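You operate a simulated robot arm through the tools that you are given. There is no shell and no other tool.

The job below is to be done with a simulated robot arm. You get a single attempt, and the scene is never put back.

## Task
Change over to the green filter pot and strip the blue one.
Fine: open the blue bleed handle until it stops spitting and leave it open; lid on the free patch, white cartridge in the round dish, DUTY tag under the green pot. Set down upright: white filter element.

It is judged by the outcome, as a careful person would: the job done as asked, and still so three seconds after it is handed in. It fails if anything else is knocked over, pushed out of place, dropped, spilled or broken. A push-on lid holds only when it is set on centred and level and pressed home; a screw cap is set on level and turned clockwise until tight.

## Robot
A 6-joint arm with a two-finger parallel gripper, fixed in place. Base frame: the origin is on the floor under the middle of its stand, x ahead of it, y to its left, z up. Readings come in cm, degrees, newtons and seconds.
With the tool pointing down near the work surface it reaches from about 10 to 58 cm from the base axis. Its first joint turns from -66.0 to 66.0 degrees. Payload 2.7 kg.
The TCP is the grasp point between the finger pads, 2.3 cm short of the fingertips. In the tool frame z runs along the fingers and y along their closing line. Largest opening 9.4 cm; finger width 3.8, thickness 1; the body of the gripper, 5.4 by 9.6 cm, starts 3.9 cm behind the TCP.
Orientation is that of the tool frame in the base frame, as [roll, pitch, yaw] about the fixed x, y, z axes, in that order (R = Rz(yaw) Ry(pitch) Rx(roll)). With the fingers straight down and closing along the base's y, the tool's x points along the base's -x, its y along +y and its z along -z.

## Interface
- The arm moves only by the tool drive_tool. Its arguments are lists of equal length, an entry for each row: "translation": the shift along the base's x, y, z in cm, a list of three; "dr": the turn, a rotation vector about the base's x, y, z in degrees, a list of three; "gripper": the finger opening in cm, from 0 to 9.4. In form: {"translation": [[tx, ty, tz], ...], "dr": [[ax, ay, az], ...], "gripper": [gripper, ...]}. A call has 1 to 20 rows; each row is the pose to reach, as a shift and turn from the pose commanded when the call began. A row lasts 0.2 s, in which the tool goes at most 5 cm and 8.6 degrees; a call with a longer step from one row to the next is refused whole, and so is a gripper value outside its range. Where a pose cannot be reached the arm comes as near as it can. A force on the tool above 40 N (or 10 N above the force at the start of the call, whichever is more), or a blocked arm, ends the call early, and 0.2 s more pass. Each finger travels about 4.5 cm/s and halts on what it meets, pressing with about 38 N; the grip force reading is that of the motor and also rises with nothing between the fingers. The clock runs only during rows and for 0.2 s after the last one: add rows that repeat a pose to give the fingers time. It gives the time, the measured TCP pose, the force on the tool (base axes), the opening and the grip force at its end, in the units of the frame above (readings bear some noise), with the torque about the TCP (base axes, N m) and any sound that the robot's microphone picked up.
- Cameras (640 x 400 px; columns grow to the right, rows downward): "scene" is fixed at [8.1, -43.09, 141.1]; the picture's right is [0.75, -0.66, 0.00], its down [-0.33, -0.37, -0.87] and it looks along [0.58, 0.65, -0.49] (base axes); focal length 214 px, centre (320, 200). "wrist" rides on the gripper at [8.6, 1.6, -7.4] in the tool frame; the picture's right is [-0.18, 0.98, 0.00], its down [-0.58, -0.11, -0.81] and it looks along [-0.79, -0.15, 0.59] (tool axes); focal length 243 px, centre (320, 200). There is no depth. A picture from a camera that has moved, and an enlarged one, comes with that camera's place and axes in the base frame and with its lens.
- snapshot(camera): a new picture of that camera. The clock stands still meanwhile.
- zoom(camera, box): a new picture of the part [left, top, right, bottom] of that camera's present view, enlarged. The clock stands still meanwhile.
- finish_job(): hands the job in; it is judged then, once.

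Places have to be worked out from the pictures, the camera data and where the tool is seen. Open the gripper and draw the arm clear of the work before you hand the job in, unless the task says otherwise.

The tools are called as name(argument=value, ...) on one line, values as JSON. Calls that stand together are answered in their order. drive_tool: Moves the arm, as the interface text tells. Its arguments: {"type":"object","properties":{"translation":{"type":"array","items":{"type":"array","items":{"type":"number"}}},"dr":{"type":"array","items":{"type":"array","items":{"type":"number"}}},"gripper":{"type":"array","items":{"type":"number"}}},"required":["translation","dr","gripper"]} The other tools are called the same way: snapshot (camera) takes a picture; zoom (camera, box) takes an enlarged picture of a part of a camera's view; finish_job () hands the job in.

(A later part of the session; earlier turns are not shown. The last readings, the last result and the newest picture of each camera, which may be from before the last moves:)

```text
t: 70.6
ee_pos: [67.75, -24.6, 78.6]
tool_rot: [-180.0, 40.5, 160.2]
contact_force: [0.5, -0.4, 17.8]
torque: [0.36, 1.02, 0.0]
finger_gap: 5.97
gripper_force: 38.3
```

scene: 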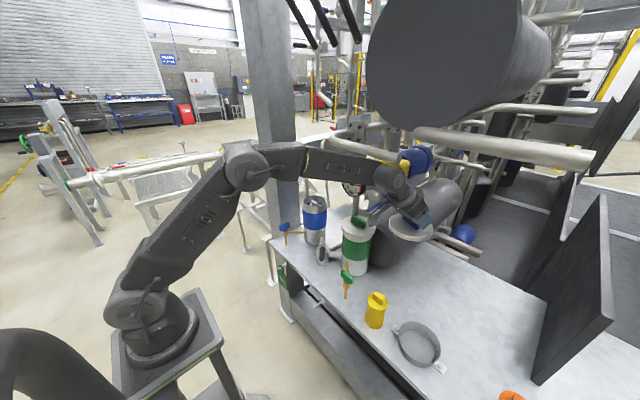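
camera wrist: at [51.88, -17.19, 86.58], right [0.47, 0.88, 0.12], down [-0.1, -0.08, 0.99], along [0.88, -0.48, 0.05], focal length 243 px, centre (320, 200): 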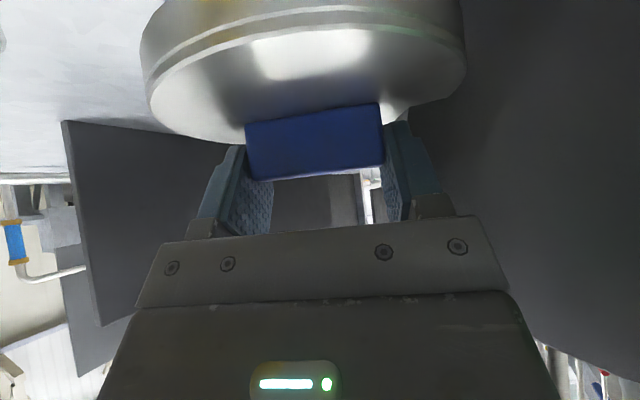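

The bench has taken the load (Fz +18 N at z≈78.6), with the lid's near edge touching first by a hair. I'm easing the pressure off, then opening the fingers to let it settle flat.

drive_tool(translation=[[0, 0, 0.25], [0, 0, 0.35], [0, 0, 0.35]], dr=[[0, 0, 0], [0, 0, 0], [0, 0, 0]], gripper=[4.5, 4.5, 4.5])

drive_tool(translation=[[0, 0, 0], [0, 0, 0], [0, 0, 0], [0, 0, 0], [0, 0, 0]], dr=[[0, 0, 0], [0, 0, 0], [0, 0, 0], [0, 0, 0], [0, 0, 0]], gripper=[6.2, 6.8, 7.6, 8, 8])

zoom(camera="scene", box=[390, 240, 470, 310])

```text
t: 71.4
ee_pos: [67.44, -24.64, 78.61]
tool_rot: [-180.0, 40.1, 160.0]
contact_force: [4.4, -1.6, 9.4]
torque: [-0.27, -0.9, -0.02]
finger_gap: 5.96
gripper_force: 38.1
```

```text
t: 72.6
ee_pos: [67.56, -24.75, 78.61]
tool_rot: [-180.0, 40.1, 159.9]
contact_force: [-2.3, -0.2, 11.9]
torque: [-0.01, 0.04, -0.1]
finger_gap: 7.84
gripper_force: 0.0
```

```text
5.71 times, centred on (430, 275) of scene
camera zoom: at [8.07, -43.08, 141.1], right [0.75, -0.66, 0.0], down [-0.33, -0.37, -0.87], along [0.58, 0.65, -0.49], focal length 1226 px, centre (-309, -229)
```

zoom: 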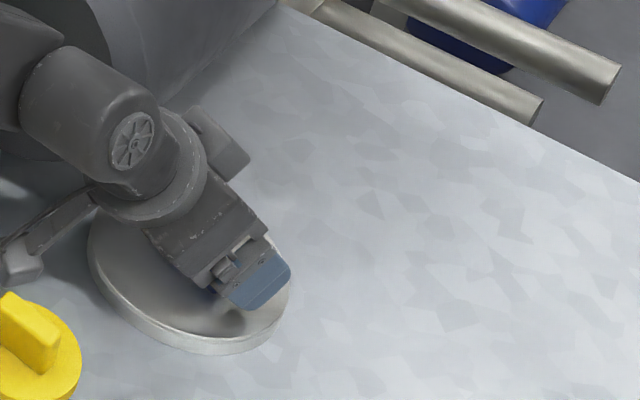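

The fingers are open with the tips just resting on the lid. I'm lifting straight up, then checking that the lid stayed flat.

drive_tool(translation=[[0, 0, 0.6], [0, 0, 2], [0, 0, 5], [0, 0, 9], [0, 0, 13.5], [0, 0, 18]], dr=[[0, 0, 0], [0, 0, 0], [0, 0, 0], [0, 0, 0], [0, 0, 0], [0, 0, 0]], gripper=[8, 8, 8, 8, 8, 8])

zoom(camera="scene", box=[340, 200, 480, 330])

snapshot(camera="wrist")

```text
t: 74.0
ee_pos: [67.32, -24.27, 96.5]
tool_rot: [-180.0, 39.9, 159.9]
contact_force: [0.3, 0.4, -0.3]
torque: [-0.01, 0.0, 0.0]
finger_gap: 8.02
gripper_force: 0.0
```

```text
3.08 times, centred on (410, 265) of scene
camera zoom: at [8.1, -43.09, 141.1], right [0.75, -0.66, 0.0], down [-0.33, -0.37, -0.87], along [0.58, 0.65, -0.49], focal length 660 px, centre (43, 0)
```

zoom: 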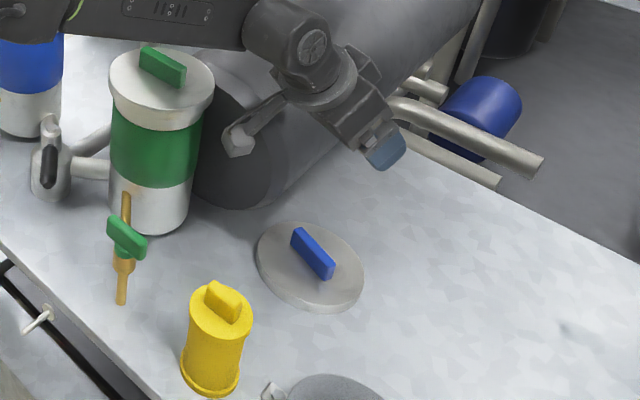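

```text
taken
camera wrist: at [57.19, -18.85, 96.72], right [0.47, 0.88, 0.12], down [-0.1, -0.08, 0.99], along [0.88, -0.48, 0.05], focal length 243 px, centre (320, 200)
```

wrist: 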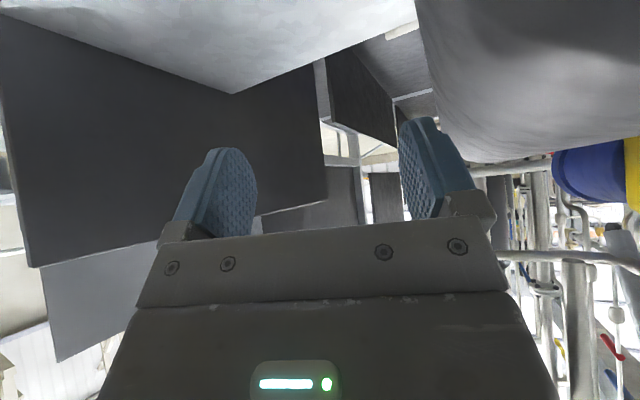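

The lid lies flat on the clear patch with its handle up, and nothing was disturbed. I'm returning above the blue pot, levelling the tool, to look down at the white element.

drive_tool(translation=[[-2, 0.7, 4], [-5.5, 2, 7], [-9.5, 3.5, 9], [-13.5, 5.5, 10.5], [-17, 8.5, 10.5], [-19.5, 12.5, 10.5], [-21, 17, 10.5], [-21.5, 21.5, 10.5], [-22, 26, 10.5], [-22, 30.5, 10.5], [-22, 35, 10.5], [-22, 39.5, 10.5], [-22, 42, 10.5]], dr=[[0, 0, 0], [0, 0, 0], [0, 0, 0], [0, 0, 2.5], [0, 0, 5], [0, 0, 7.5], [0, 0, 10], [0, 0, 12.5], [0, 0, 15], [0, 0, 17.5], [0, 0, 20], [0, 0, 20], [0, 0, 20]], gripper=[8, 8, 8, 8, 8, 8, 8, 8, 8, 8, 8, 8, 8])

drive_tool(translation=[[0.5, -0.1, 2], [1, -0.2, 4], [1.5, -0.3, 6], [2, -0.4, 8], [2.5, -0.5, 9], [2.5, -0.5, 9]], dr=[[0, 8, 0], [0, 16, 0], [0, 24, 0], [0, 32, 0], [0, 40, 0], [0, 40, 0]], gripper=[8, 8, 8, 8, 8, 8])

snapshot(camera="wrist")

zoom(camera="wrist", box=[280, 60, 400, 180])

```text
t: 76.8
ee_pos: [45.57, 17.38, 106.81]
tool_rot: [180.0, 40.0, -179.9]
contact_force: [0.1, -0.4, -0.3]
torque: [0.01, 0.0, -0.02]
finger_gap: 8.0
gripper_force: 0.1
```

```text
t: 78.2
ee_pos: [47.87, 16.81, 115.98]
tool_rot: [-180.0, -0.2, -180.0]
contact_force: [0.2, -0.4, 0.1]
torque: [0.0, -0.01, 0.01]
finger_gap: 8.01
gripper_force: 0.1
```

```text
taken
camera wrist: at [39.39, 18.5, 123.55], right [0.18, 0.98, 0.0], down [0.58, -0.11, 0.81], along [0.79, -0.15, -0.59], focal length 243 px, centre (320, 200)
```

wrist: 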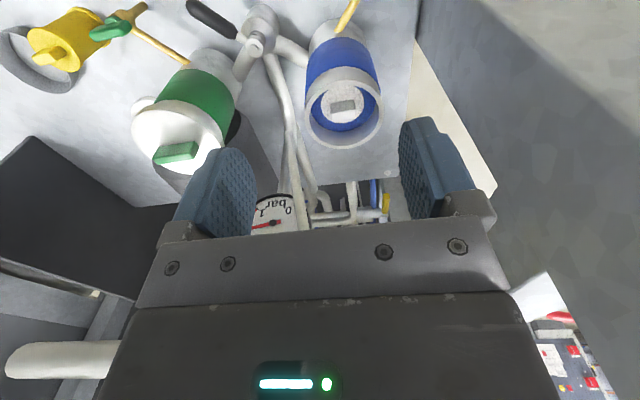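

```text
3.33 times, centred on (340, 120) of wrist
camera zoom: at [39.39, 18.5, 123.55], right [0.18, 0.98, 0.0], down [0.58, -0.11, 0.81], along [0.79, -0.15, -0.59], focal length 809 px, centre (253, 467)
```

zoom: 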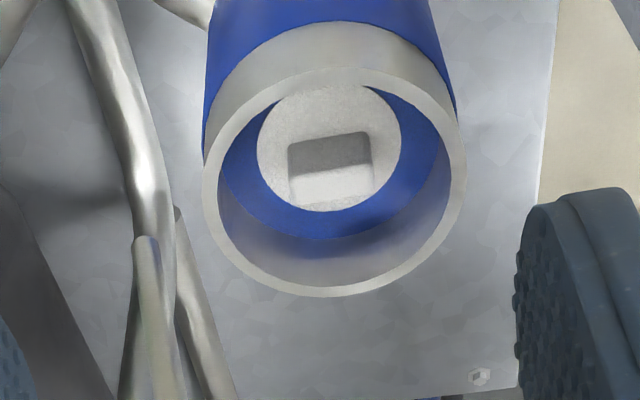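

The white element sits in the pot with its tab top near (59.5,18.0,95.0), about 3.4 cm long along y. I'm tilting 30° this time for reach at the dish, narrowing the fingers so they fit inside the rim, and approaching from above.

drive_tool(translation=[[0.3, 0.3, -1.5], [0.6, 0.6, -3], [0.9, 0.9, -4.5], [1.1, 1.3, -6], [1.1, 1.3, -6]], dr=[[0, -8, 0], [0, -16, 0], [0, -24, 0], [0, -30, 0], [0, -30, 0]], gripper=[7, 6, 5, 4.4, 4.4])

drive_tool(translation=[[3.3, 0.1, -1.3], [6.7, 0.1, -2.6], [10.1, 0.1, -4], [10.1, 0.1, -6.5], [10.1, 0, -9], [10.1, -0.1, -11]], dr=[[0, 0, 0], [0, 0, 0], [0, 0, 0], [0, 0, 0], [0, 0, 0], [0, 0, 0]], gripper=[4.4, 4.4, 4.4, 4.4, 4.4, 4.4])

snapshot(camera="wrist")

zoom(camera="scene", box=[295, 175, 345, 225])

```text
t: 79.4
ee_pos: [49.18, 18.17, 110.02]
tool_rot: [-179.9, 30.1, 179.9]
contact_force: [0.8, -0.2, 0.8]
torque: [0.01, 0.02, 0.03]
finger_gap: 4.41
gripper_force: 0.0
```

```text
t: 80.8
ee_pos: [59.25, 18.09, 98.93]
tool_rot: [180.0, 30.0, -179.9]
contact_force: [0.3, 0.1, -0.1]
torque: [-0.03, -0.02, 0.0]
finger_gap: 4.39
gripper_force: 0.1
```

```text
taken
camera wrist: at [48.07, 19.84, 101.22], right [0.16, 0.98, 0.09], down [0.1, -0.11, 0.99], along [0.98, -0.15, -0.12], focal length 243 px, centre (320, 200)
```

wrist: 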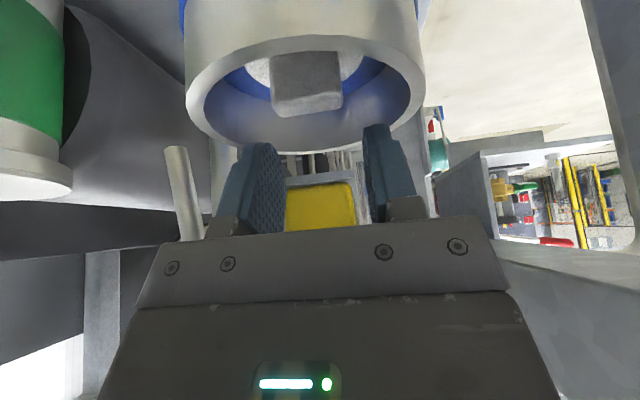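

```text
8.00 times, centred on (320, 200) of scene
camera zoom: at [8.1, -43.09, 141.1], right [0.75, -0.66, 0.0], down [-0.33, -0.37, -0.87], along [0.58, 0.65, -0.49], focal length 1716 px, centre (320, 200)
```

zoom: 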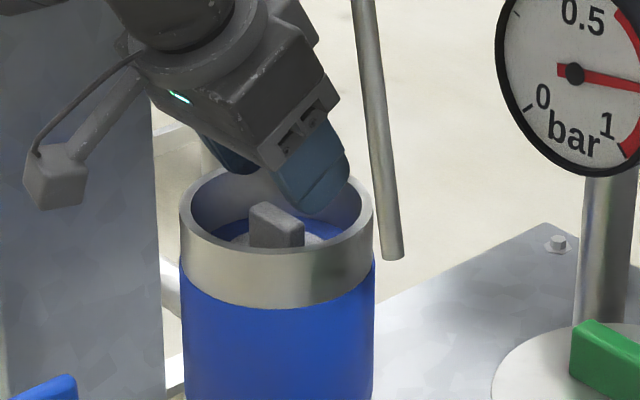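

The tab centre reads y≈17.9 with its top at z≈94.8, and the fingers straddle it. I'm lowering into the pot mouth with a small y correction.

drive_tool(translation=[[-0.1, -0.15, -0.8], [-0.1, -0.15, -1.6], [-0.1, -0.15, -2.3], [-0.1, -0.15, -2.8]], dr=[[0, 0, 0], [0, 0, 0], [0, 0, 0], [0, 0, 0]], gripper=[4.4, 4.4, 4.4, 4.4])

snapshot(camera="wrist")

zoom(camera="scene", box=[295, 175, 345, 225])

```text
t: 81.8
ee_pos: [59.11, 17.98, 96.21]
tool_rot: [180.0, 30.0, -180.0]
contact_force: [-0.3, 0.0, 0.0]
torque: [-0.01, -0.01, 0.01]
finger_gap: 4.39
gripper_force: 0.2
```

```text
taken
camera wrist: at [47.95, 19.65, 98.42], right [0.16, 0.98, 0.09], down [0.1, -0.11, 0.99], along [0.98, -0.15, -0.12], focal length 243 px, centre (320, 200)
```

wrist: 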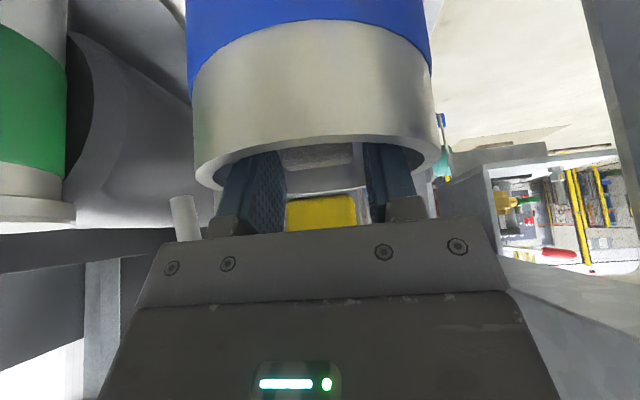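

```text
8.00 times, centred on (320, 200) of scene
camera zoom: at [8.1, -43.09, 141.1], right [0.75, -0.66, 0.0], down [-0.33, -0.37, -0.87], along [0.58, 0.65, -0.49], focal length 1716 px, centre (320, 200)
```

zoom: 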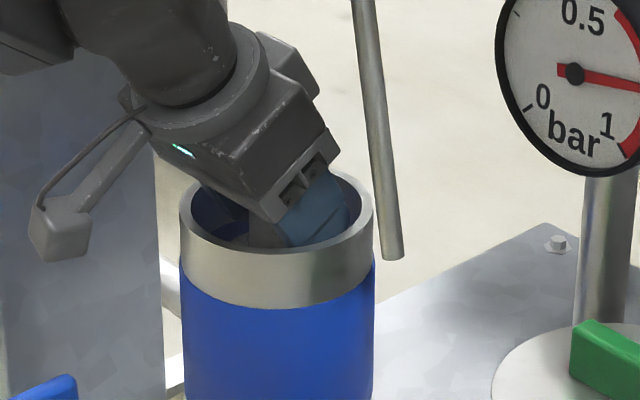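

No contact so far. I'm lowering another 0.4 cm for a fuller hold on the tab, then closing.

drive_tool(translation=[[0, 0, -0.2], [0, 0, -0.4], [0, 0, -0.4], [0, 0, -0.4], [0, 0, -0.4], [0, 0, -0.4]], dr=[[0, 0, 0], [0, 0, 0], [0, 0, 0], [0, 0, 0], [0, 0, 0], [0, 0, 0]], gripper=[4.4, 4.4, 3.8, 3.0, 2.4, 2.4])

```text
t: 83.2
ee_pos: [59.2, 17.89, 95.86]
tool_rot: [-180.0, 30.0, 179.9]
contact_force: [0.6, 1.0, -0.2]
torque: [0.04, -0.11, -0.02]
finger_gap: 3.36
gripper_force: 38.0
```

The tab is gripped at 3.36 cm with full grip force and no side load. I'm lifting slowly and watching the force.

drive_tool(translation=[[0, 0, 0.3], [0, 0, 0.6], [0, 0, 0.9], [0, 0, 1.2], [0, 0, 1.5]], dr=[[0, 0, 0], [0, 0, 0], [0, 0, 0], [0, 0, 0], [0, 0, 0]], gripper=[2.4, 2.4, 2.4, 2.4, 2.4])

zoom(camera="scene", box=[295, 175, 345, 225])

```text
t: 84.4
ee_pos: [59.12, 17.96, 97.25]
tool_rot: [180.0, 30.0, 179.9]
contact_force: [-0.1, 0.2, -0.3]
torque: [-0.02, -0.03, -0.01]
finger_gap: 3.34
gripper_force: 38.0
```

```text
8.00 times, centred on (320, 200) of scene
camera zoom: at [8.1, -43.09, 141.1], right [0.75, -0.66, 0.0], down [-0.33, -0.37, -0.87], along [0.58, 0.65, -0.49], focal length 1716 px, centre (320, 200)
```

zoom: 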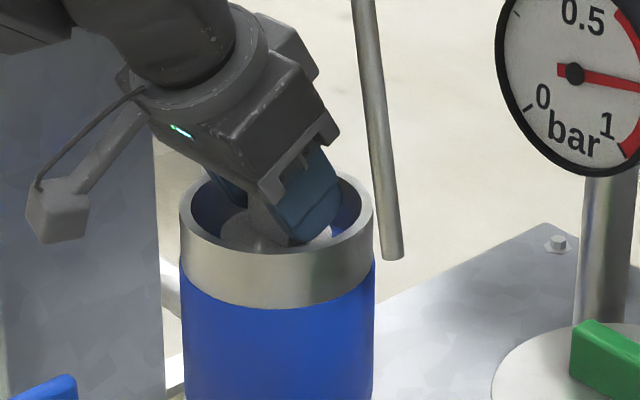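

The tab stays in the fingers and the element is light. I'm continuing straight up in small steps to clear the rim.

drive_tool(translation=[[0, 0, 0.5], [0, 0.05, 1.0], [0, 0.1, 1.5], [0, 0.1, 2.0], [-0.1, 0.15, 2.5], [-0.1, 0.2, 3.0], [-0.1, 0.2, 3.5], [-0.1, 0.2, 4.0]], dr=[[0, 0, 0], [0, 0, 0], [0, 0, 0], [0, 0, 0], [0, 0, 0], [0, 0, 0], [0, 0, 0], [0, 0, 0]], gripper=[2.4, 2.4, 2.4, 2.4, 2.4, 2.4, 2.4, 2.4])

zoom(camera="scene", box=[290, 165, 350, 225])

snapshot(camera="wrist")

```text
t: 86.2
ee_pos: [59.14, 18.13, 101.42]
tool_rot: [-179.9, 30.0, -179.9]
contact_force: [-0.2, -0.3, -1.5]
torque: [-0.01, -0.02, 0.0]
finger_gap: 3.36
gripper_force: 37.8
```

```text
6.67 times, centred on (320, 195) of scene
camera zoom: at [8.1, -43.09, 141.1], right [0.75, -0.66, 0.0], down [-0.33, -0.37, -0.87], along [0.58, 0.65, -0.49], focal length 1430 px, centre (320, 233)
```

zoom: 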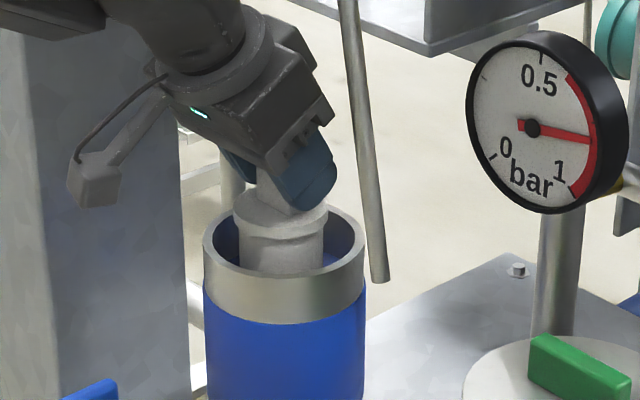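

```text
taken
camera wrist: at [47.86, 19.8, 103.51], right [0.16, 0.98, 0.09], down [0.1, -0.11, 0.99], along [0.98, -0.15, -0.12], focal length 243 px, centre (320, 200)
```

wrist: 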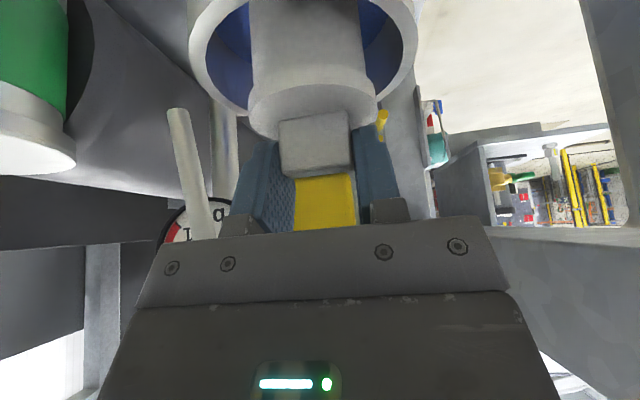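

It is rising cleanly at 1.5 N. I'm continuing up until its foot clears the rim, drifting very slightly away from the pipe.

drive_tool(translation=[[-0.05, 0.05, 0.7], [-0.1, 0.1, 1.4], [-0.15, 0.15, 2.1], [-0.2, 0.2, 2.8], [-0.2, 0.2, 3.5], [-0.2, 0.2, 4.2], [-0.2, 0.2, 4.9], [-0.2, 0.2, 5.6]], dr=[[0, 0, 0], [0, 0, 0], [0, 0, 0], [0, 0, 0], [0, 0, 0], [0, 0, 0], [0, 0, 0], [0, 0, 0]], gripper=[2.4, 2.4, 2.4, 2.4, 2.4, 2.4, 2.4, 2.4])

zoom(camera="scene", box=[290, 155, 350, 225])

```text
t: 88.0
ee_pos: [58.92, 18.34, 106.93]
tool_rot: [180.0, 30.0, 180.0]
contact_force: [0.0, -0.1, -1.3]
torque: [0.01, -0.01, 0.01]
finger_gap: 3.34
gripper_force: 38.2
```

```text
5.71 times, centred on (320, 190) of scene
camera zoom: at [8.1, -43.09, 141.1], right [0.75, -0.66, 0.0], down [-0.33, -0.37, -0.87], along [0.58, 0.65, -0.49], focal length 1226 px, centre (320, 257)
```

zoom: 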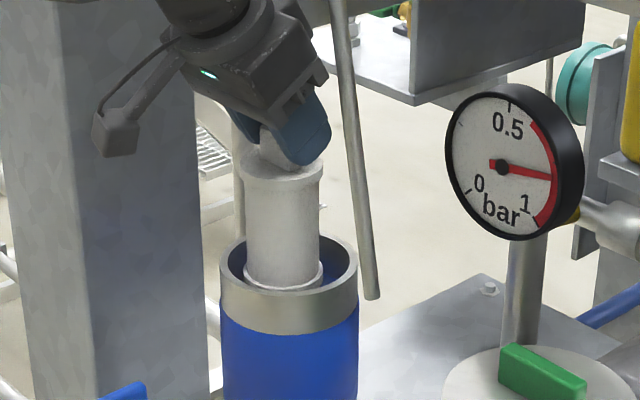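

The foot is just inside the rim, at z≈94. I'm raising 4 cm more to clear it, then drawing back toward the robot.

drive_tool(translation=[[-0.05, 0.05, 0.8], [-0.1, 0.1, 1.6], [-0.1, 0.1, 2.4], [-0.1, 0.1, 3.2], [-0.1, 0.1, 4.0], [-0.3, 0.1, 4.6], [-1.5, 0.1, 5], [-4, 0.1, 5], [-7.5, 0.1, 5], [-11, 0.1, 5], [-14, 0.1, 5]], dr=[[0, 0, 0], [0, 0, 0], [0, 0, 0], [0, 0, 0], [0, 0, 0], [0, 0, 0], [0, 0, 0], [0, 0, 0], [0, 0, 0], [0, 0, 0], [0, 0, 0]], gripper=[2.4, 2.4, 2.4, 2.4, 2.4, 2.4, 2.4, 2.4, 2.4, 2.4, 2.4])

zoom(camera="scene", box=[250, 140, 390, 260])

snapshot(camera="wrist")

```text
t: 90.4
ee_pos: [44.81, 18.46, 112.06]
tool_rot: [-179.9, 30.0, 179.9]
contact_force: [0.5, -0.4, -0.5]
torque: [0.01, -0.01, -0.01]
finger_gap: 3.38
gripper_force: 38.0
```

```text
3.33 times, centred on (320, 200) of scene
camera zoom: at [8.1, -43.09, 141.1], right [0.75, -0.66, 0.0], down [-0.33, -0.37, -0.87], along [0.58, 0.65, -0.49], focal length 715 px, centre (320, 200)
```

zoom: 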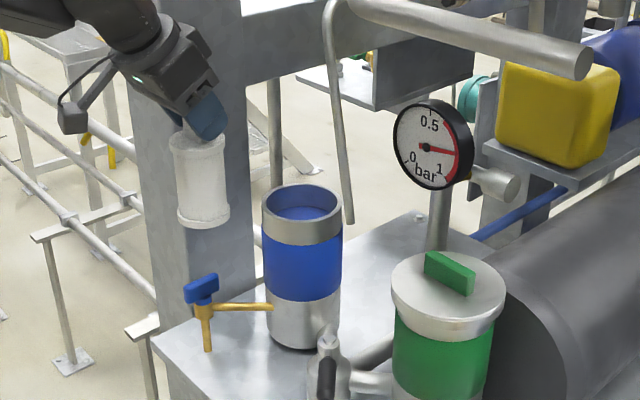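

```text
taken
camera wrist: at [33.68, 20.04, 114.23], right [0.16, 0.98, 0.09], down [0.1, -0.11, 0.99], along [0.98, -0.15, -0.12], focal length 243 px, centre (320, 200)
```

wrist: 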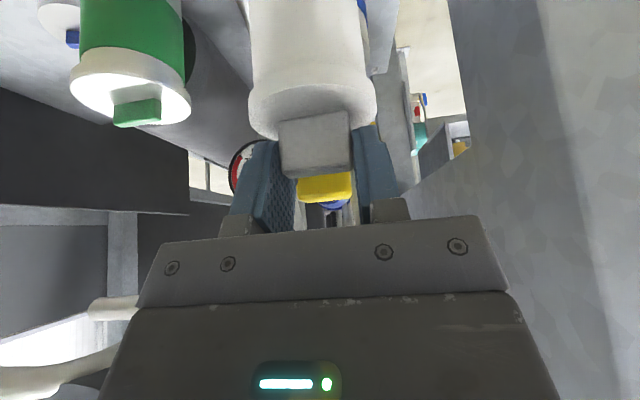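

The white element hangs upright and clear. The dish centre comes out near (50.6,-37.4), with its rim at z≈76.3. I'm carrying it high round to the dish, turning the tool with the arm.

drive_tool(translation=[[-0.5, -4.5, 0], [-1, -9, 0], [-1, -13.7, 0], [-1, -18.4, 0], [-1, -23.1, 0], [-1, -27.8, 0], [-0.5, -32.5, 0], [0.5, -37.1, 0], [1.5, -41.7, 0], [2.5, -46.2, 0], [3.8, -50.5, 0], [5, -54.5, 0], [5.5, -55.66, 0], [5.5, -55.66, 0]], dr=[[0, 0, -3], [0, 0, -6], [0, 0, -9], [0, 0, -12], [0, 0, -15], [0, 0, -18], [0, 0, -21], [0, 0, -24], [0, 0, -27], [0, 0, -30], [0, 0, -33], [0, 0, -35], [0, 0, -36.5], [0, 0, -36.5]], gripper=[2.4, 2.4, 2.4, 2.4, 2.4, 2.4, 2.4, 2.4, 2.4, 2.4, 2.4, 2.4, 2.4, 2.4])

zoom(camera="scene", box=[320, 180, 540, 380])

snapshot(camera="wrist")

```text
t: 93.4
ee_pos: [50.31, -37.34, 111.77]
tool_rot: [-180.0, 30.0, 143.5]
contact_force: [-0.4, -0.1, -1.7]
torque: [-0.04, 0.02, 0.01]
finger_gap: 3.34
gripper_force: 37.5
```

```text
2.00 times, centred on (430, 280) of scene
camera zoom: at [8.1, -43.09, 141.1], right [0.75, -0.66, 0.0], down [-0.33, -0.37, -0.87], along [0.58, 0.65, -0.49], focal length 429 px, centre (100, 40)
```

zoom: 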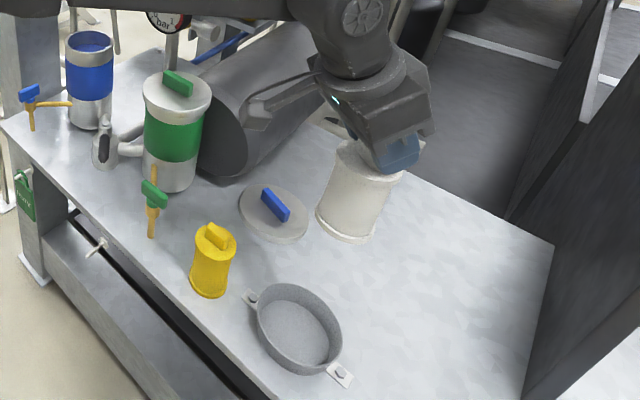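

```text
taken
camera wrist: at [42.36, -29.31, 114.0], right [0.71, 0.69, 0.09], down [0.02, -0.15, 0.99], along [0.7, -0.7, -0.12], focal length 243 px, centre (320, 200)
```

wrist: 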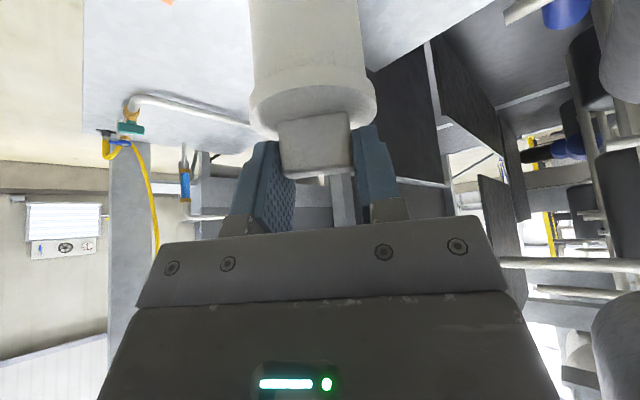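

I'm above the dish area. Lowering to a few centimetres over the dish rim to check the alignment.

drive_tool(translation=[[0, 0, -4.5], [0, 0, -9], [0, 0, -13], [0, 0, -16.5], [0, 0, -19], [0, 0, -19]], dr=[[0, 0, 0], [0, 0, 0], [0, 0, 0], [0, 0, 0], [0, 0, 0], [0, 0, 0]], gripper=[2.4, 2.4, 2.4, 2.4, 2.4, 2.4])

zoom(camera="scene", box=[360, 250, 480, 380])

snapshot(camera="wrist")

```text
t: 94.8
ee_pos: [50.22, -37.4, 92.91]
tool_rot: [-180.0, 30.0, 143.5]
contact_force: [-0.9, -0.6, -1.4]
torque: [0.0, 0.0, 0.01]
finger_gap: 3.34
gripper_force: 37.7
```

```text
3.08 times, centred on (420, 315) of scene
camera zoom: at [8.1, -43.09, 141.1], right [0.75, -0.66, 0.0], down [-0.33, -0.37, -0.87], along [0.58, 0.65, -0.49], focal length 660 px, centre (12, -154)
```

zoom: 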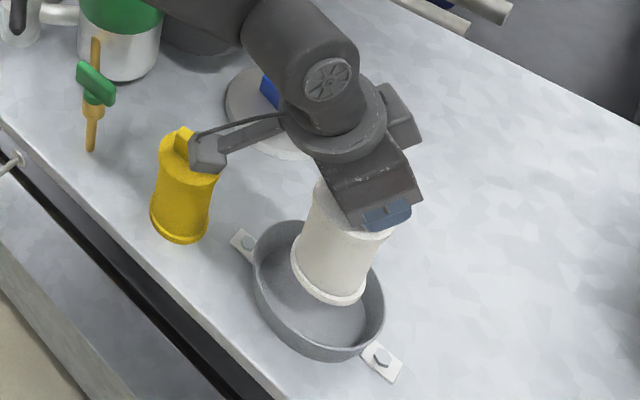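

```text
taken
camera wrist: at [42.17, -29.38, 95.05], right [0.71, 0.69, 0.09], down [0.02, -0.15, 0.99], along [0.7, -0.7, -0.12], focal length 243 px, centre (320, 200)
```

wrist: 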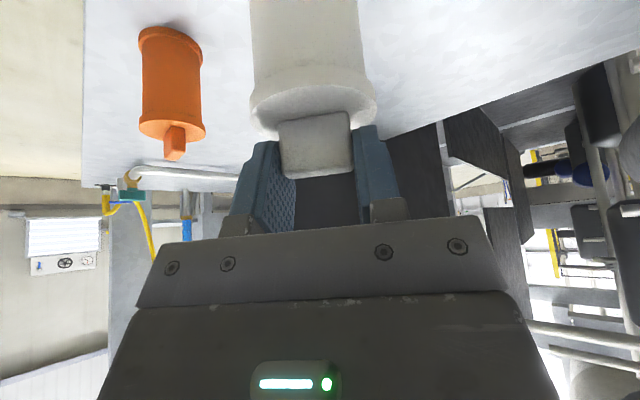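

The element is over the dish, about half a centimetre from centre. I'm lowering with a small correction, slowly near the floor of the dish.

drive_tool(translation=[[0.1, 0.1, -1.5], [0.3, 0.2, -3], [0.3, 0.2, -4.2], [0.3, 0.2, -5.0], [0.3, 0.2, -5.4]], dr=[[0, 0, 0], [0, 0, 0], [0, 0, 0], [0, 0, 0], [0, 0, 0]], gripper=[2.4, 2.4, 2.4, 2.4, 2.4])

zoom(camera="scene", box=[380, 270, 460, 370])

```text
t: 96.0
ee_pos: [50.58, -37.06, 87.54]
tool_rot: [180.0, 30.0, 143.5]
contact_force: [-0.3, 0.8, -1.5]
torque: [-0.02, 0.0, 0.0]
finger_gap: 3.34
gripper_force: 38.1
```

```text
4.00 times, centred on (420, 320) of scene
camera zoom: at [8.1, -43.09, 141.1], right [0.75, -0.66, 0.0], down [-0.33, -0.37, -0.87], along [0.58, 0.65, -0.49], focal length 858 px, centre (-80, -280)
```

zoom: 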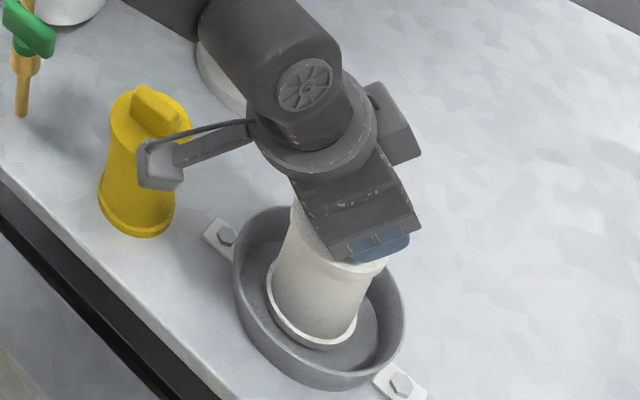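

It's inside the dish rim and near the floor. I'm creeping down until the force shows touchdown.

drive_tool(translation=[[0, 0, -0.2], [0, 0, -0.4], [0, 0, -0.6], [0, 0, -0.6]], dr=[[0, 0, 0], [0, 0, 0], [0, 0, 0], [0, 0, 0]], gripper=[2.4, 2.4, 2.4, 2.4])

drive_tool(translation=[[0, 0, -0.2], [0, 0, -0.4], [0, 0, -0.4]], dr=[[0, 0, 0], [0, 0, 0], [0, 0, 0]], gripper=[2.4, 2.4, 2.4])

```text
t: 97.0
ee_pos: [50.68, -37.15, 86.94]
tool_rot: [180.0, 30.1, 143.6]
contact_force: [-1.8, 0.6, 8.7]
torque: [0.26, 0.45, 0.02]
finger_gap: 3.34
gripper_force: 37.7
```

```text
t: 97.8
ee_pos: [50.72, -37.2, 86.92]
tool_rot: [-179.9, 30.6, 143.5]
contact_force: [-7.3, 0.0, 29.1]
torque: [-0.03, 0.27, 0.02]
finger_gap: 3.38
gripper_force: 38.1
```

Touchdown (it rests at z≈86.9). I'm backing off the extra press, then opening the fingers gently.

drive_tool(translation=[[0, 0, 0.25], [0, 0, 0.45], [0, 0, 0.45]], dr=[[0, 0, 0], [0, 0, 0], [0, 0, 0]], gripper=[2.4, 2.4, 2.4])

drive_tool(translation=[[0, 0, 0], [0, 0, 0], [0, 0, 0], [0, 0, 0], [0, 0, 0]], dr=[[0, 0, 0], [0, 0, 0], [0, 0, 0], [0, 0, 0], [0, 0, 0]], gripper=[3.5, 4.0, 4.8, 5.2, 5.2])

zoom(camera="scene", box=[380, 270, 460, 370])

snapshot(camera="wrist")

```text
t: 98.6
ee_pos: [50.62, -36.95, 87.0]
tool_rot: [-180.0, 29.9, 143.5]
contact_force: [3.9, -0.4, 9.0]
torque: [-0.28, -0.7, 0.01]
finger_gap: 3.34
gripper_force: 38.1
```

```text
t: 99.8
ee_pos: [50.66, -37.03, 86.87]
tool_rot: [179.9, 29.9, 143.5]
contact_force: [-0.5, -0.1, 5.3]
torque: [-0.01, 0.04, -0.02]
finger_gap: 5.1
gripper_force: 0.1
```

```text
4.00 times, centred on (420, 320) of scene
camera zoom: at [8.09, -43.08, 141.1], right [0.75, -0.66, 0.0], down [-0.33, -0.37, -0.87], along [0.58, 0.65, -0.49], focal length 858 px, centre (-80, -280)
```

zoom: 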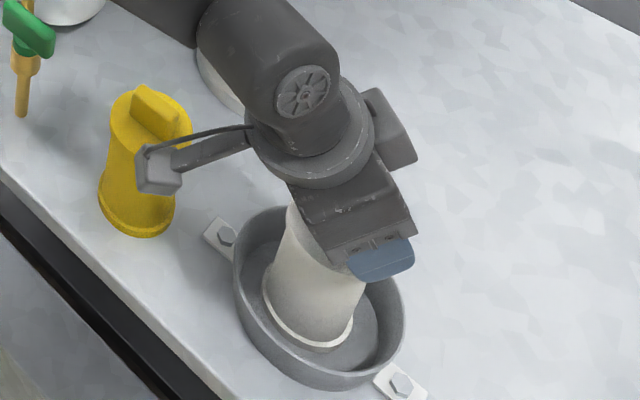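

```text
taken
camera wrist: at [42.58, -28.98, 89.14], right [0.71, 0.69, 0.09], down [0.02, -0.15, 0.99], along [0.7, -0.7, -0.12], focal length 243 px, centre (320, 200)
```

wrist: 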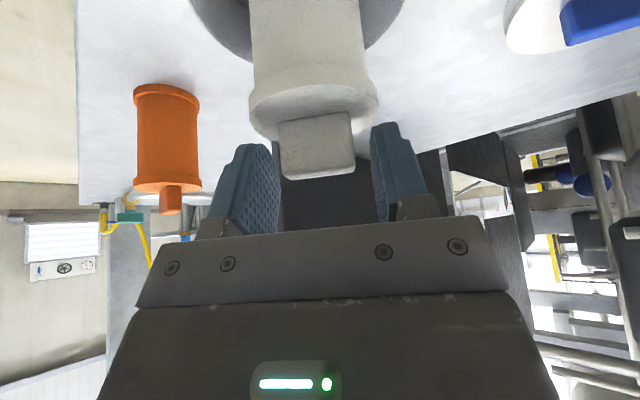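

The fingers are clear of the tab and the element stands in the dish. I'm lifting straight up slowly, then checking that it stays upright.

drive_tool(translation=[[0, 0, 0.5], [0, 0, 1.5], [0, 0, 3], [0, 0, 6], [0, 0, 10], [0, 0, 14]], dr=[[0, 0, 0], [0, 0, 0], [0, 0, 0], [0, 0, 0], [0, 0, 0], [0, 0, 0]], gripper=[5.2, 5.2, 5.2, 5.2, 5.2, 5.2])

zoom(camera="scene", box=[340, 230, 480, 380])

```text
t: 101.2
ee_pos: [50.45, -37.06, 101.05]
tool_rot: [-180.0, 29.8, 143.5]
contact_force: [-0.3, -0.3, 1.4]
torque: [-0.03, 0.04, -0.01]
finger_gap: 5.19
gripper_force: 0.0
```

```text
2.67 times, centred on (410, 305) of scene
camera zoom: at [8.1, -43.09, 141.1], right [0.75, -0.66, 0.0], down [-0.33, -0.37, -0.87], along [0.58, 0.65, -0.49], focal length 572 px, centre (80, -80)
```

zoom: 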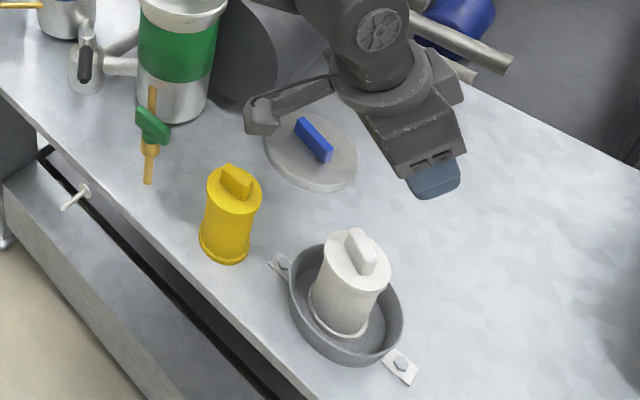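

The white element stands upright in the dish. The DUTY tag is next. I'm retracting, levelling the tool and moving in front of the bench to inspect the tag and peg closely.

drive_tool(translation=[[-1, 2, 3], [-3, 5, 5], [-6, 8.5, 5], [-9, 12, 5], [-11, 16, 5], [-13, 20, 5], [-14, 24.5, 5], [-15, 29, 5], [-15, 33.5, 5], [-15, 38, 5], [-15, 42.5, 5]], dr=[[0, 0, 0], [0, 0, 3.5], [0, 0, 7.5], [0, 0, 11.5], [0, 0, 15.5], [0, 0, 19.5], [0, 0, 23.5], [0, 0, 27.5], [0, 0, 31.5], [0, 0, 35], [0, 0, 36.5]], gripper=[5.2, 5.2, 5.2, 6, 7, 8, 9, 9.4, 9.4, 9.4, 9.4])

drive_tool(translation=[[-1, 2, -2], [-2, 4, -5], [-3, 6.5, -9], [-3.5, 9, -13], [-3.5, 11, -17], [-3.5, 11.5, -21.5], [-3.5, 11.5, -25.5], [-3.5, 11.5, -27]], dr=[[0, 7.5, 0], [0, 15, 0], [0, 22.5, 0], [0, 30, 0], [0, 30, 0], [0, 30, 0], [0, 30, 0], [0, 30, 0]], gripper=[9.4, 9.4, 9.4, 9.4, 9.4, 9.4, 9.4, 9.4])

snapshot(camera="wrist")

zoom(camera="wrist", box=[260, 60, 420, 210])

snapshot(camera="scene")

```text
t: 103.6
ee_pos: [35.5, 5.55, 105.95]
tool_rot: [180.0, 30.1, -179.9]
contact_force: [0.4, -0.1, 0.1]
torque: [0.03, 0.0, 0.03]
finger_gap: 9.39
gripper_force: 0.1
```

```text
t: 105.4
ee_pos: [32.16, 17.02, 78.8]
tool_rot: [-179.9, 0.0, -180.0]
contact_force: [0.4, -0.6, -0.7]
torque: [0.03, 0.0, -0.02]
finger_gap: 9.4
gripper_force: 0.1
```

```text
taken
camera wrist: at [23.54, 18.74, 86.38], right [0.18, 0.98, 0.0], down [0.58, -0.11, 0.81], along [0.79, -0.15, -0.59], focal length 243 px, centre (320, 200)
```

wrist: 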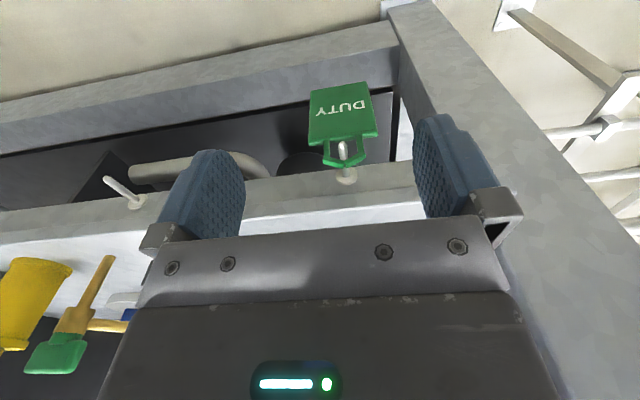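

```text
2.67 times, centred on (340, 135) of wrist
camera zoom: at [23.54, 18.74, 86.38], right [0.18, 0.98, 0.0], down [0.58, -0.11, 0.81], along [0.79, -0.15, -0.59], focal length 647 px, centre (267, 373)
```

zoom: 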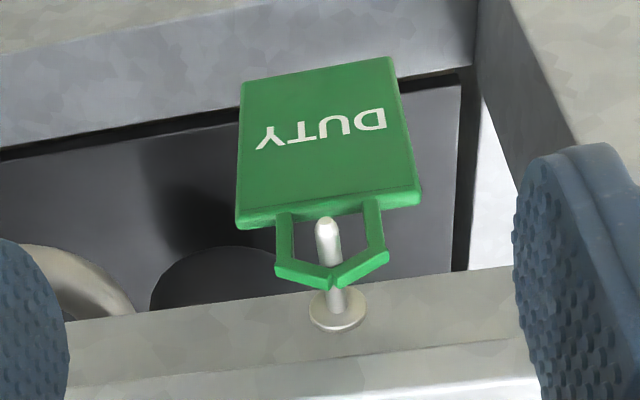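

```text
taken
```

scene: 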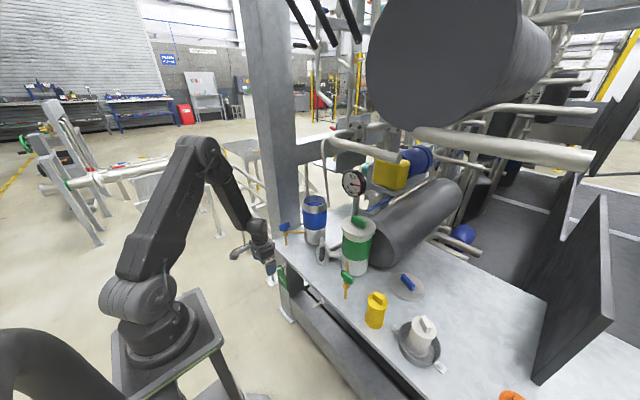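

The tag is clear in view. The plate spans y≈14.5–21.4 and z≈57–66.7 at x≈39.6, with its pointed shackle peaking at about z≈70.8 over the peg at z≈69.4. Before choosing how to grip it, I'm testing here in free space whether a forward tilt is reachable this low.

drive_tool(translation=[[-0.5, 0, 0], [-1, 0, 0], [-1.5, 0, 0], [-2, 0, 0], [-2, 0, 0]], dr=[[0, -8, 0], [0, -16, 0], [0, -24, 0], [0, -32, 0], [0, -32, 0]], gripper=[9.4, 9.4, 9.4, 9.4, 9.4])

snapshot(camera="scene")

```text
t: 106.6
ee_pos: [32.79, 18.83, 81.94]
tool_rot: [-178.3, 31.5, -179.4]
contact_force: [-0.1, -0.3, -0.1]
torque: [0.0, 0.0, 0.01]
finger_gap: 9.39
gripper_force: 0.0
out of reach, approached as far as the arm can: row 1, 2, 3, 4, 5
```

```text
taken
```

scene: 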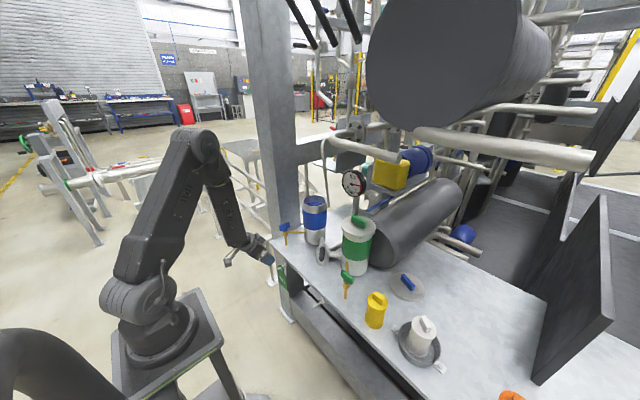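

Direct tilting fights a wrist limit, but the arm found a way round (it is now at about 31° forward tilt with small errors). From here, more forward tilt should open the wrist up. I'm tilting on to about 60° in the free space in front of the bench and checking.

drive_tool(translation=[[-0.8, -0.2, -0.5], [-1.6, -0.4, -1], [-2.4, -0.6, -1.5], [-3.2, -0.6, -2], [-3.2, -0.6, -2]], dr=[[0.4, -7.5, 0.1], [0.8, -15, 0.2], [1.2, -22, 0.3], [1.45, -28.5, 0.3], [1.45, -28.5, 0.3]], gripper=[9.4, 9.4, 9.4, 9.4, 9.4])

snapshot(camera="scene")

snapshot(camera="wrist")

```text
t: 107.8
ee_pos: [35.6, 24.98, 88.28]
tool_rot: [-177.1, 59.5, -177.6]
contact_force: [0.4, -0.2, -0.5]
torque: [-0.03, 0.01, 0.01]
finger_gap: 9.39
gripper_force: 0.0
out of reach, approached as far as the arm can: row 1, 2, 3, 4, 5
```

```text
taken
```

scene: 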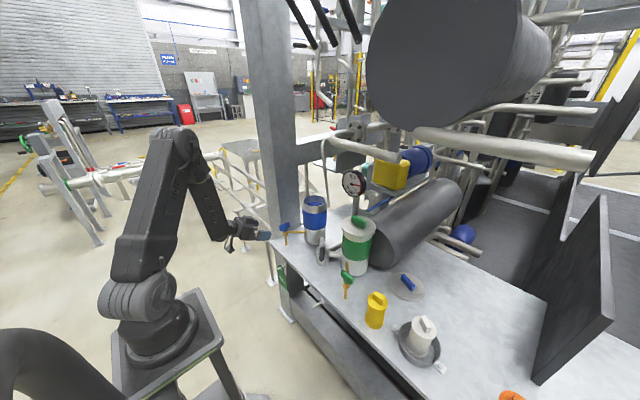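

```text
taken
camera wrist: at [24.8, 26.54, 84.69], right [0.09, 0.99, 0.13], down [-0.4, -0.09, 0.91], along [0.91, -0.14, 0.39], focal length 243 px, centre (320, 200)
```

wrist: 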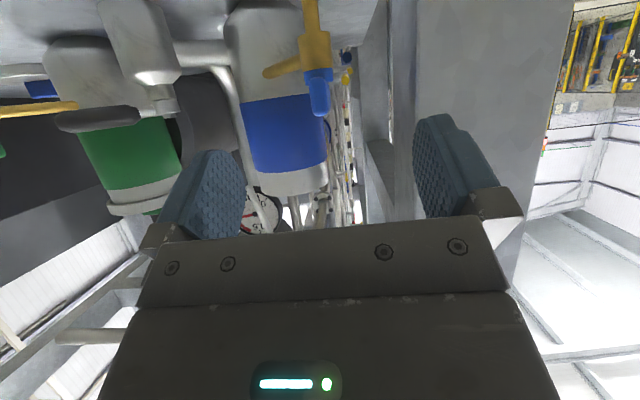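

The arm stalled again, probably at the hand-roll joint's limit, since the camera side is underneath. Rolling the hand 180° about its own axis, so the camera is on top, should free it. I'm doing that here in open space while moving back slightly.

drive_tool(translation=[[-0.2, -0.3, -0.2], [-0.4, -0.6, -0.4], [-0.6, -0.9, -0.6], [-0.8, -1.2, -0.8], [-1.0, -1.5, -1.0], [-1.2, -1.8, -1.2], [-1.4, -2.1, -1.4], [-1.6, -2.4, -1.6], [-1.8, -2.7, -1.8], [-2.0, -3.0, -2.0], [-2.2, -3.3, -2.2], [-2.4, -3.6, -2.4], [-2.6, -3.9, -2.6], [-2.8, -4.2, -2.8], [-3.0, -4.5, -3.0], [-3.2, -4.8, -3.2], [-3.4, -5.1, -3.4], [-3.6, -5.4, -3.6], [-3.8, -5.7, -3.8], [-4.0, -6.0, -4.0]], dr=[[-6.93, 0, 4.0], [-13.86, 0, 8.0], [-20.78, 0, 12.0], [-27.71, 0, 16.0], [-34.64, 0, 20.0], [-41.57, 0, 24.0], [-48.5, 0, 28.0], [-55.43, 0, 32.0], [-62.35, 0, 36.0], [-69.28, 0, 40.0], [-76.21, 0, 44.0], [-83.14, 0, 48.0], [-90.07, 0, 52.0], [-96.99, 0, 56.0], [-103.92, 0, 60.0], [-110.85, 0, 64.0], [-117.78, 0, 68.0], [-124.71, 0, 72.0], [-131.64, 0, 76.0], [-138.56, 0, 80.0]], gripper=[9.4, 9.4, 9.4, 9.4, 9.4, 9.4, 9.4, 9.4, 9.4, 9.4, 9.4, 9.4, 9.4, 9.4, 9.4, 9.4, 9.4, 9.4, 9.4, 9.4])

snapshot(camera="scene")

snapshot(camera="wrist")

```text
t: 112.0
ee_pos: [31.63, 18.49, 83.73]
tool_rot: [-149.9, -55.8, -34.4]
contact_force: [-0.3, -0.5, 0.0]
torque: [0.0, -0.02, -0.03]
finger_gap: 9.42
gripper_force: 0.1
```

```text
taken
```

scene: 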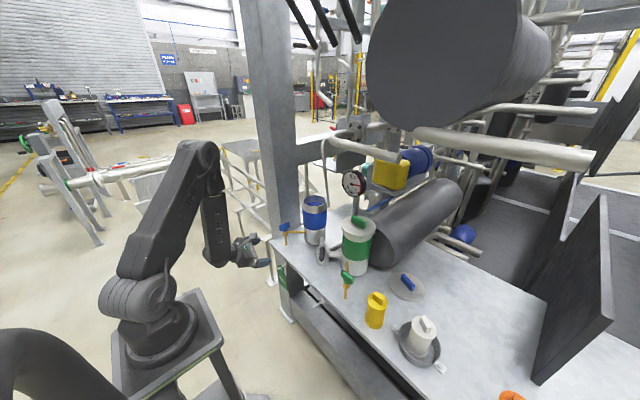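

```text
taken
camera wrist: at [28.95, 14.18, 94.08], right [-0.23, -0.87, -0.43], down [-0.96, 0.28, -0.06], along [0.17, 0.4, -0.9], focal length 243 px, centre (320, 200)
```

wrist: 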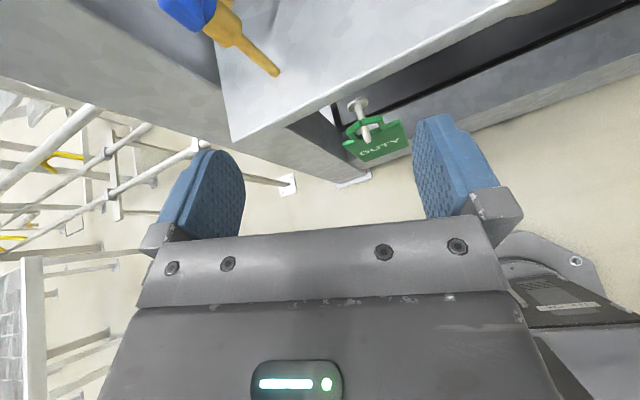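

The hand rolled freely. The camera is now on top and the tag is in view. I'm finishing the orientation: pointing forward, 15° below horizontal, fingers closing along y.

drive_tool(translation=[[0.2, -0.1, -1], [0.4, -0.1, -2], [0.6, -0.2, -3], [0.6, -0.3, -4], [0.6, -0.3, -4]], dr=[[-4.35, -3.5, 1.6], [-8.7, -7.05, 3.25], [-13.05, -10.6, 4.9], [-17.4, -14.1, 6.5], [-17.4, -14.1, 6.5]], gripper=[9.4, 9.4, 9.4, 9.4, 9.4])

snapshot(camera="wrist")

snapshot(camera="scene")

```text
t: 113.2
ee_pos: [32.16, 18.11, 79.63]
tool_rot: [-179.5, -75.0, -0.4]
contact_force: [0.3, -0.6, -0.3]
torque: [0.0, -0.04, -0.03]
finger_gap: 9.39
gripper_force: 0.0
```

```text
taken
camera wrist: at [27.29, 16.54, 90.04], right [-0.05, -0.98, -0.18], down [-0.93, 0.11, -0.35], along [0.37, 0.15, -0.92], focal length 243 px, centre (320, 200)
```

wrist: 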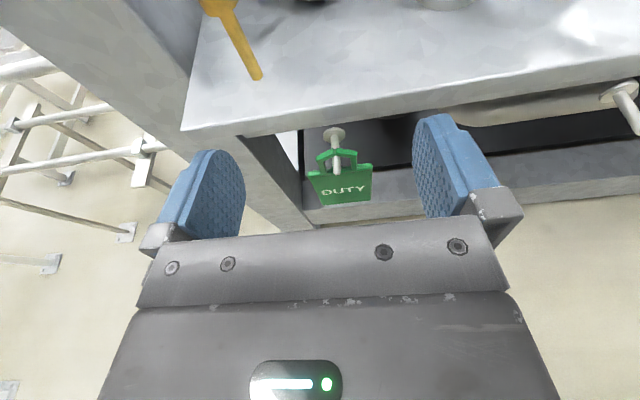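

```text
taken
```

scene: 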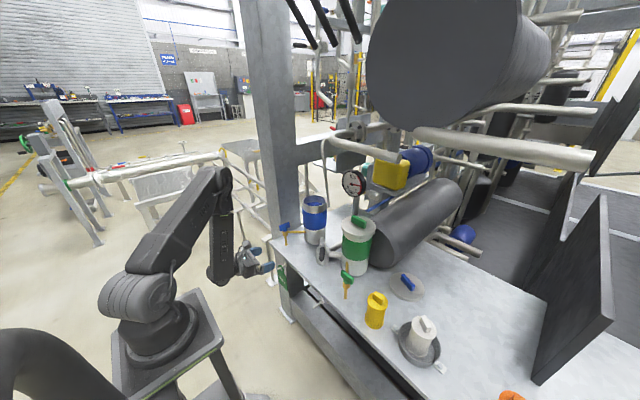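

The forward-pointing pose is fully reached and gives a clear view of tag and peg from above. Enlarging to measure.

zoom(camera="wrist", box=[270, 110, 410, 220])

zoom(camera="scene", box=[250, 240, 350, 320])

```text
3.64 times, centred on (340, 165) of wrist
camera zoom: at [27.29, 16.54, 90.04], right [-0.05, -0.98, -0.18], down [-0.93, 0.11, -0.35], along [0.37, 0.15, -0.92], focal length 882 px, centre (247, 327)
```

zoom: 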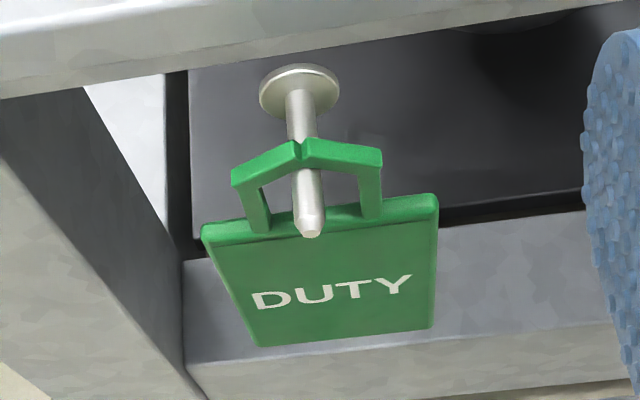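

```text
5.00 times, centred on (300, 280) of scene
camera zoom: at [8.1, -43.09, 141.1], right [0.75, -0.66, 0.0], down [-0.33, -0.37, -0.87], along [0.58, 0.65, -0.49], focal length 1072 px, centre (420, -200)
```

zoom: 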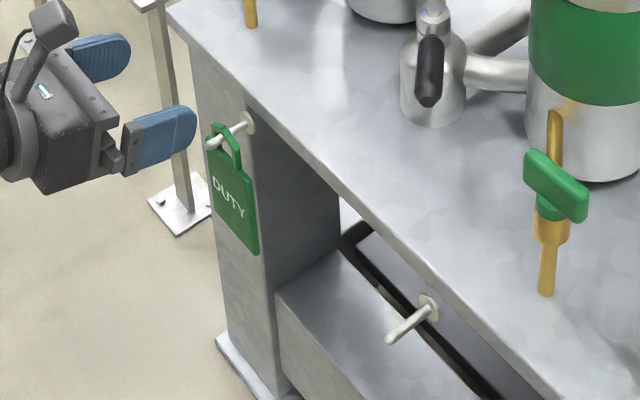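

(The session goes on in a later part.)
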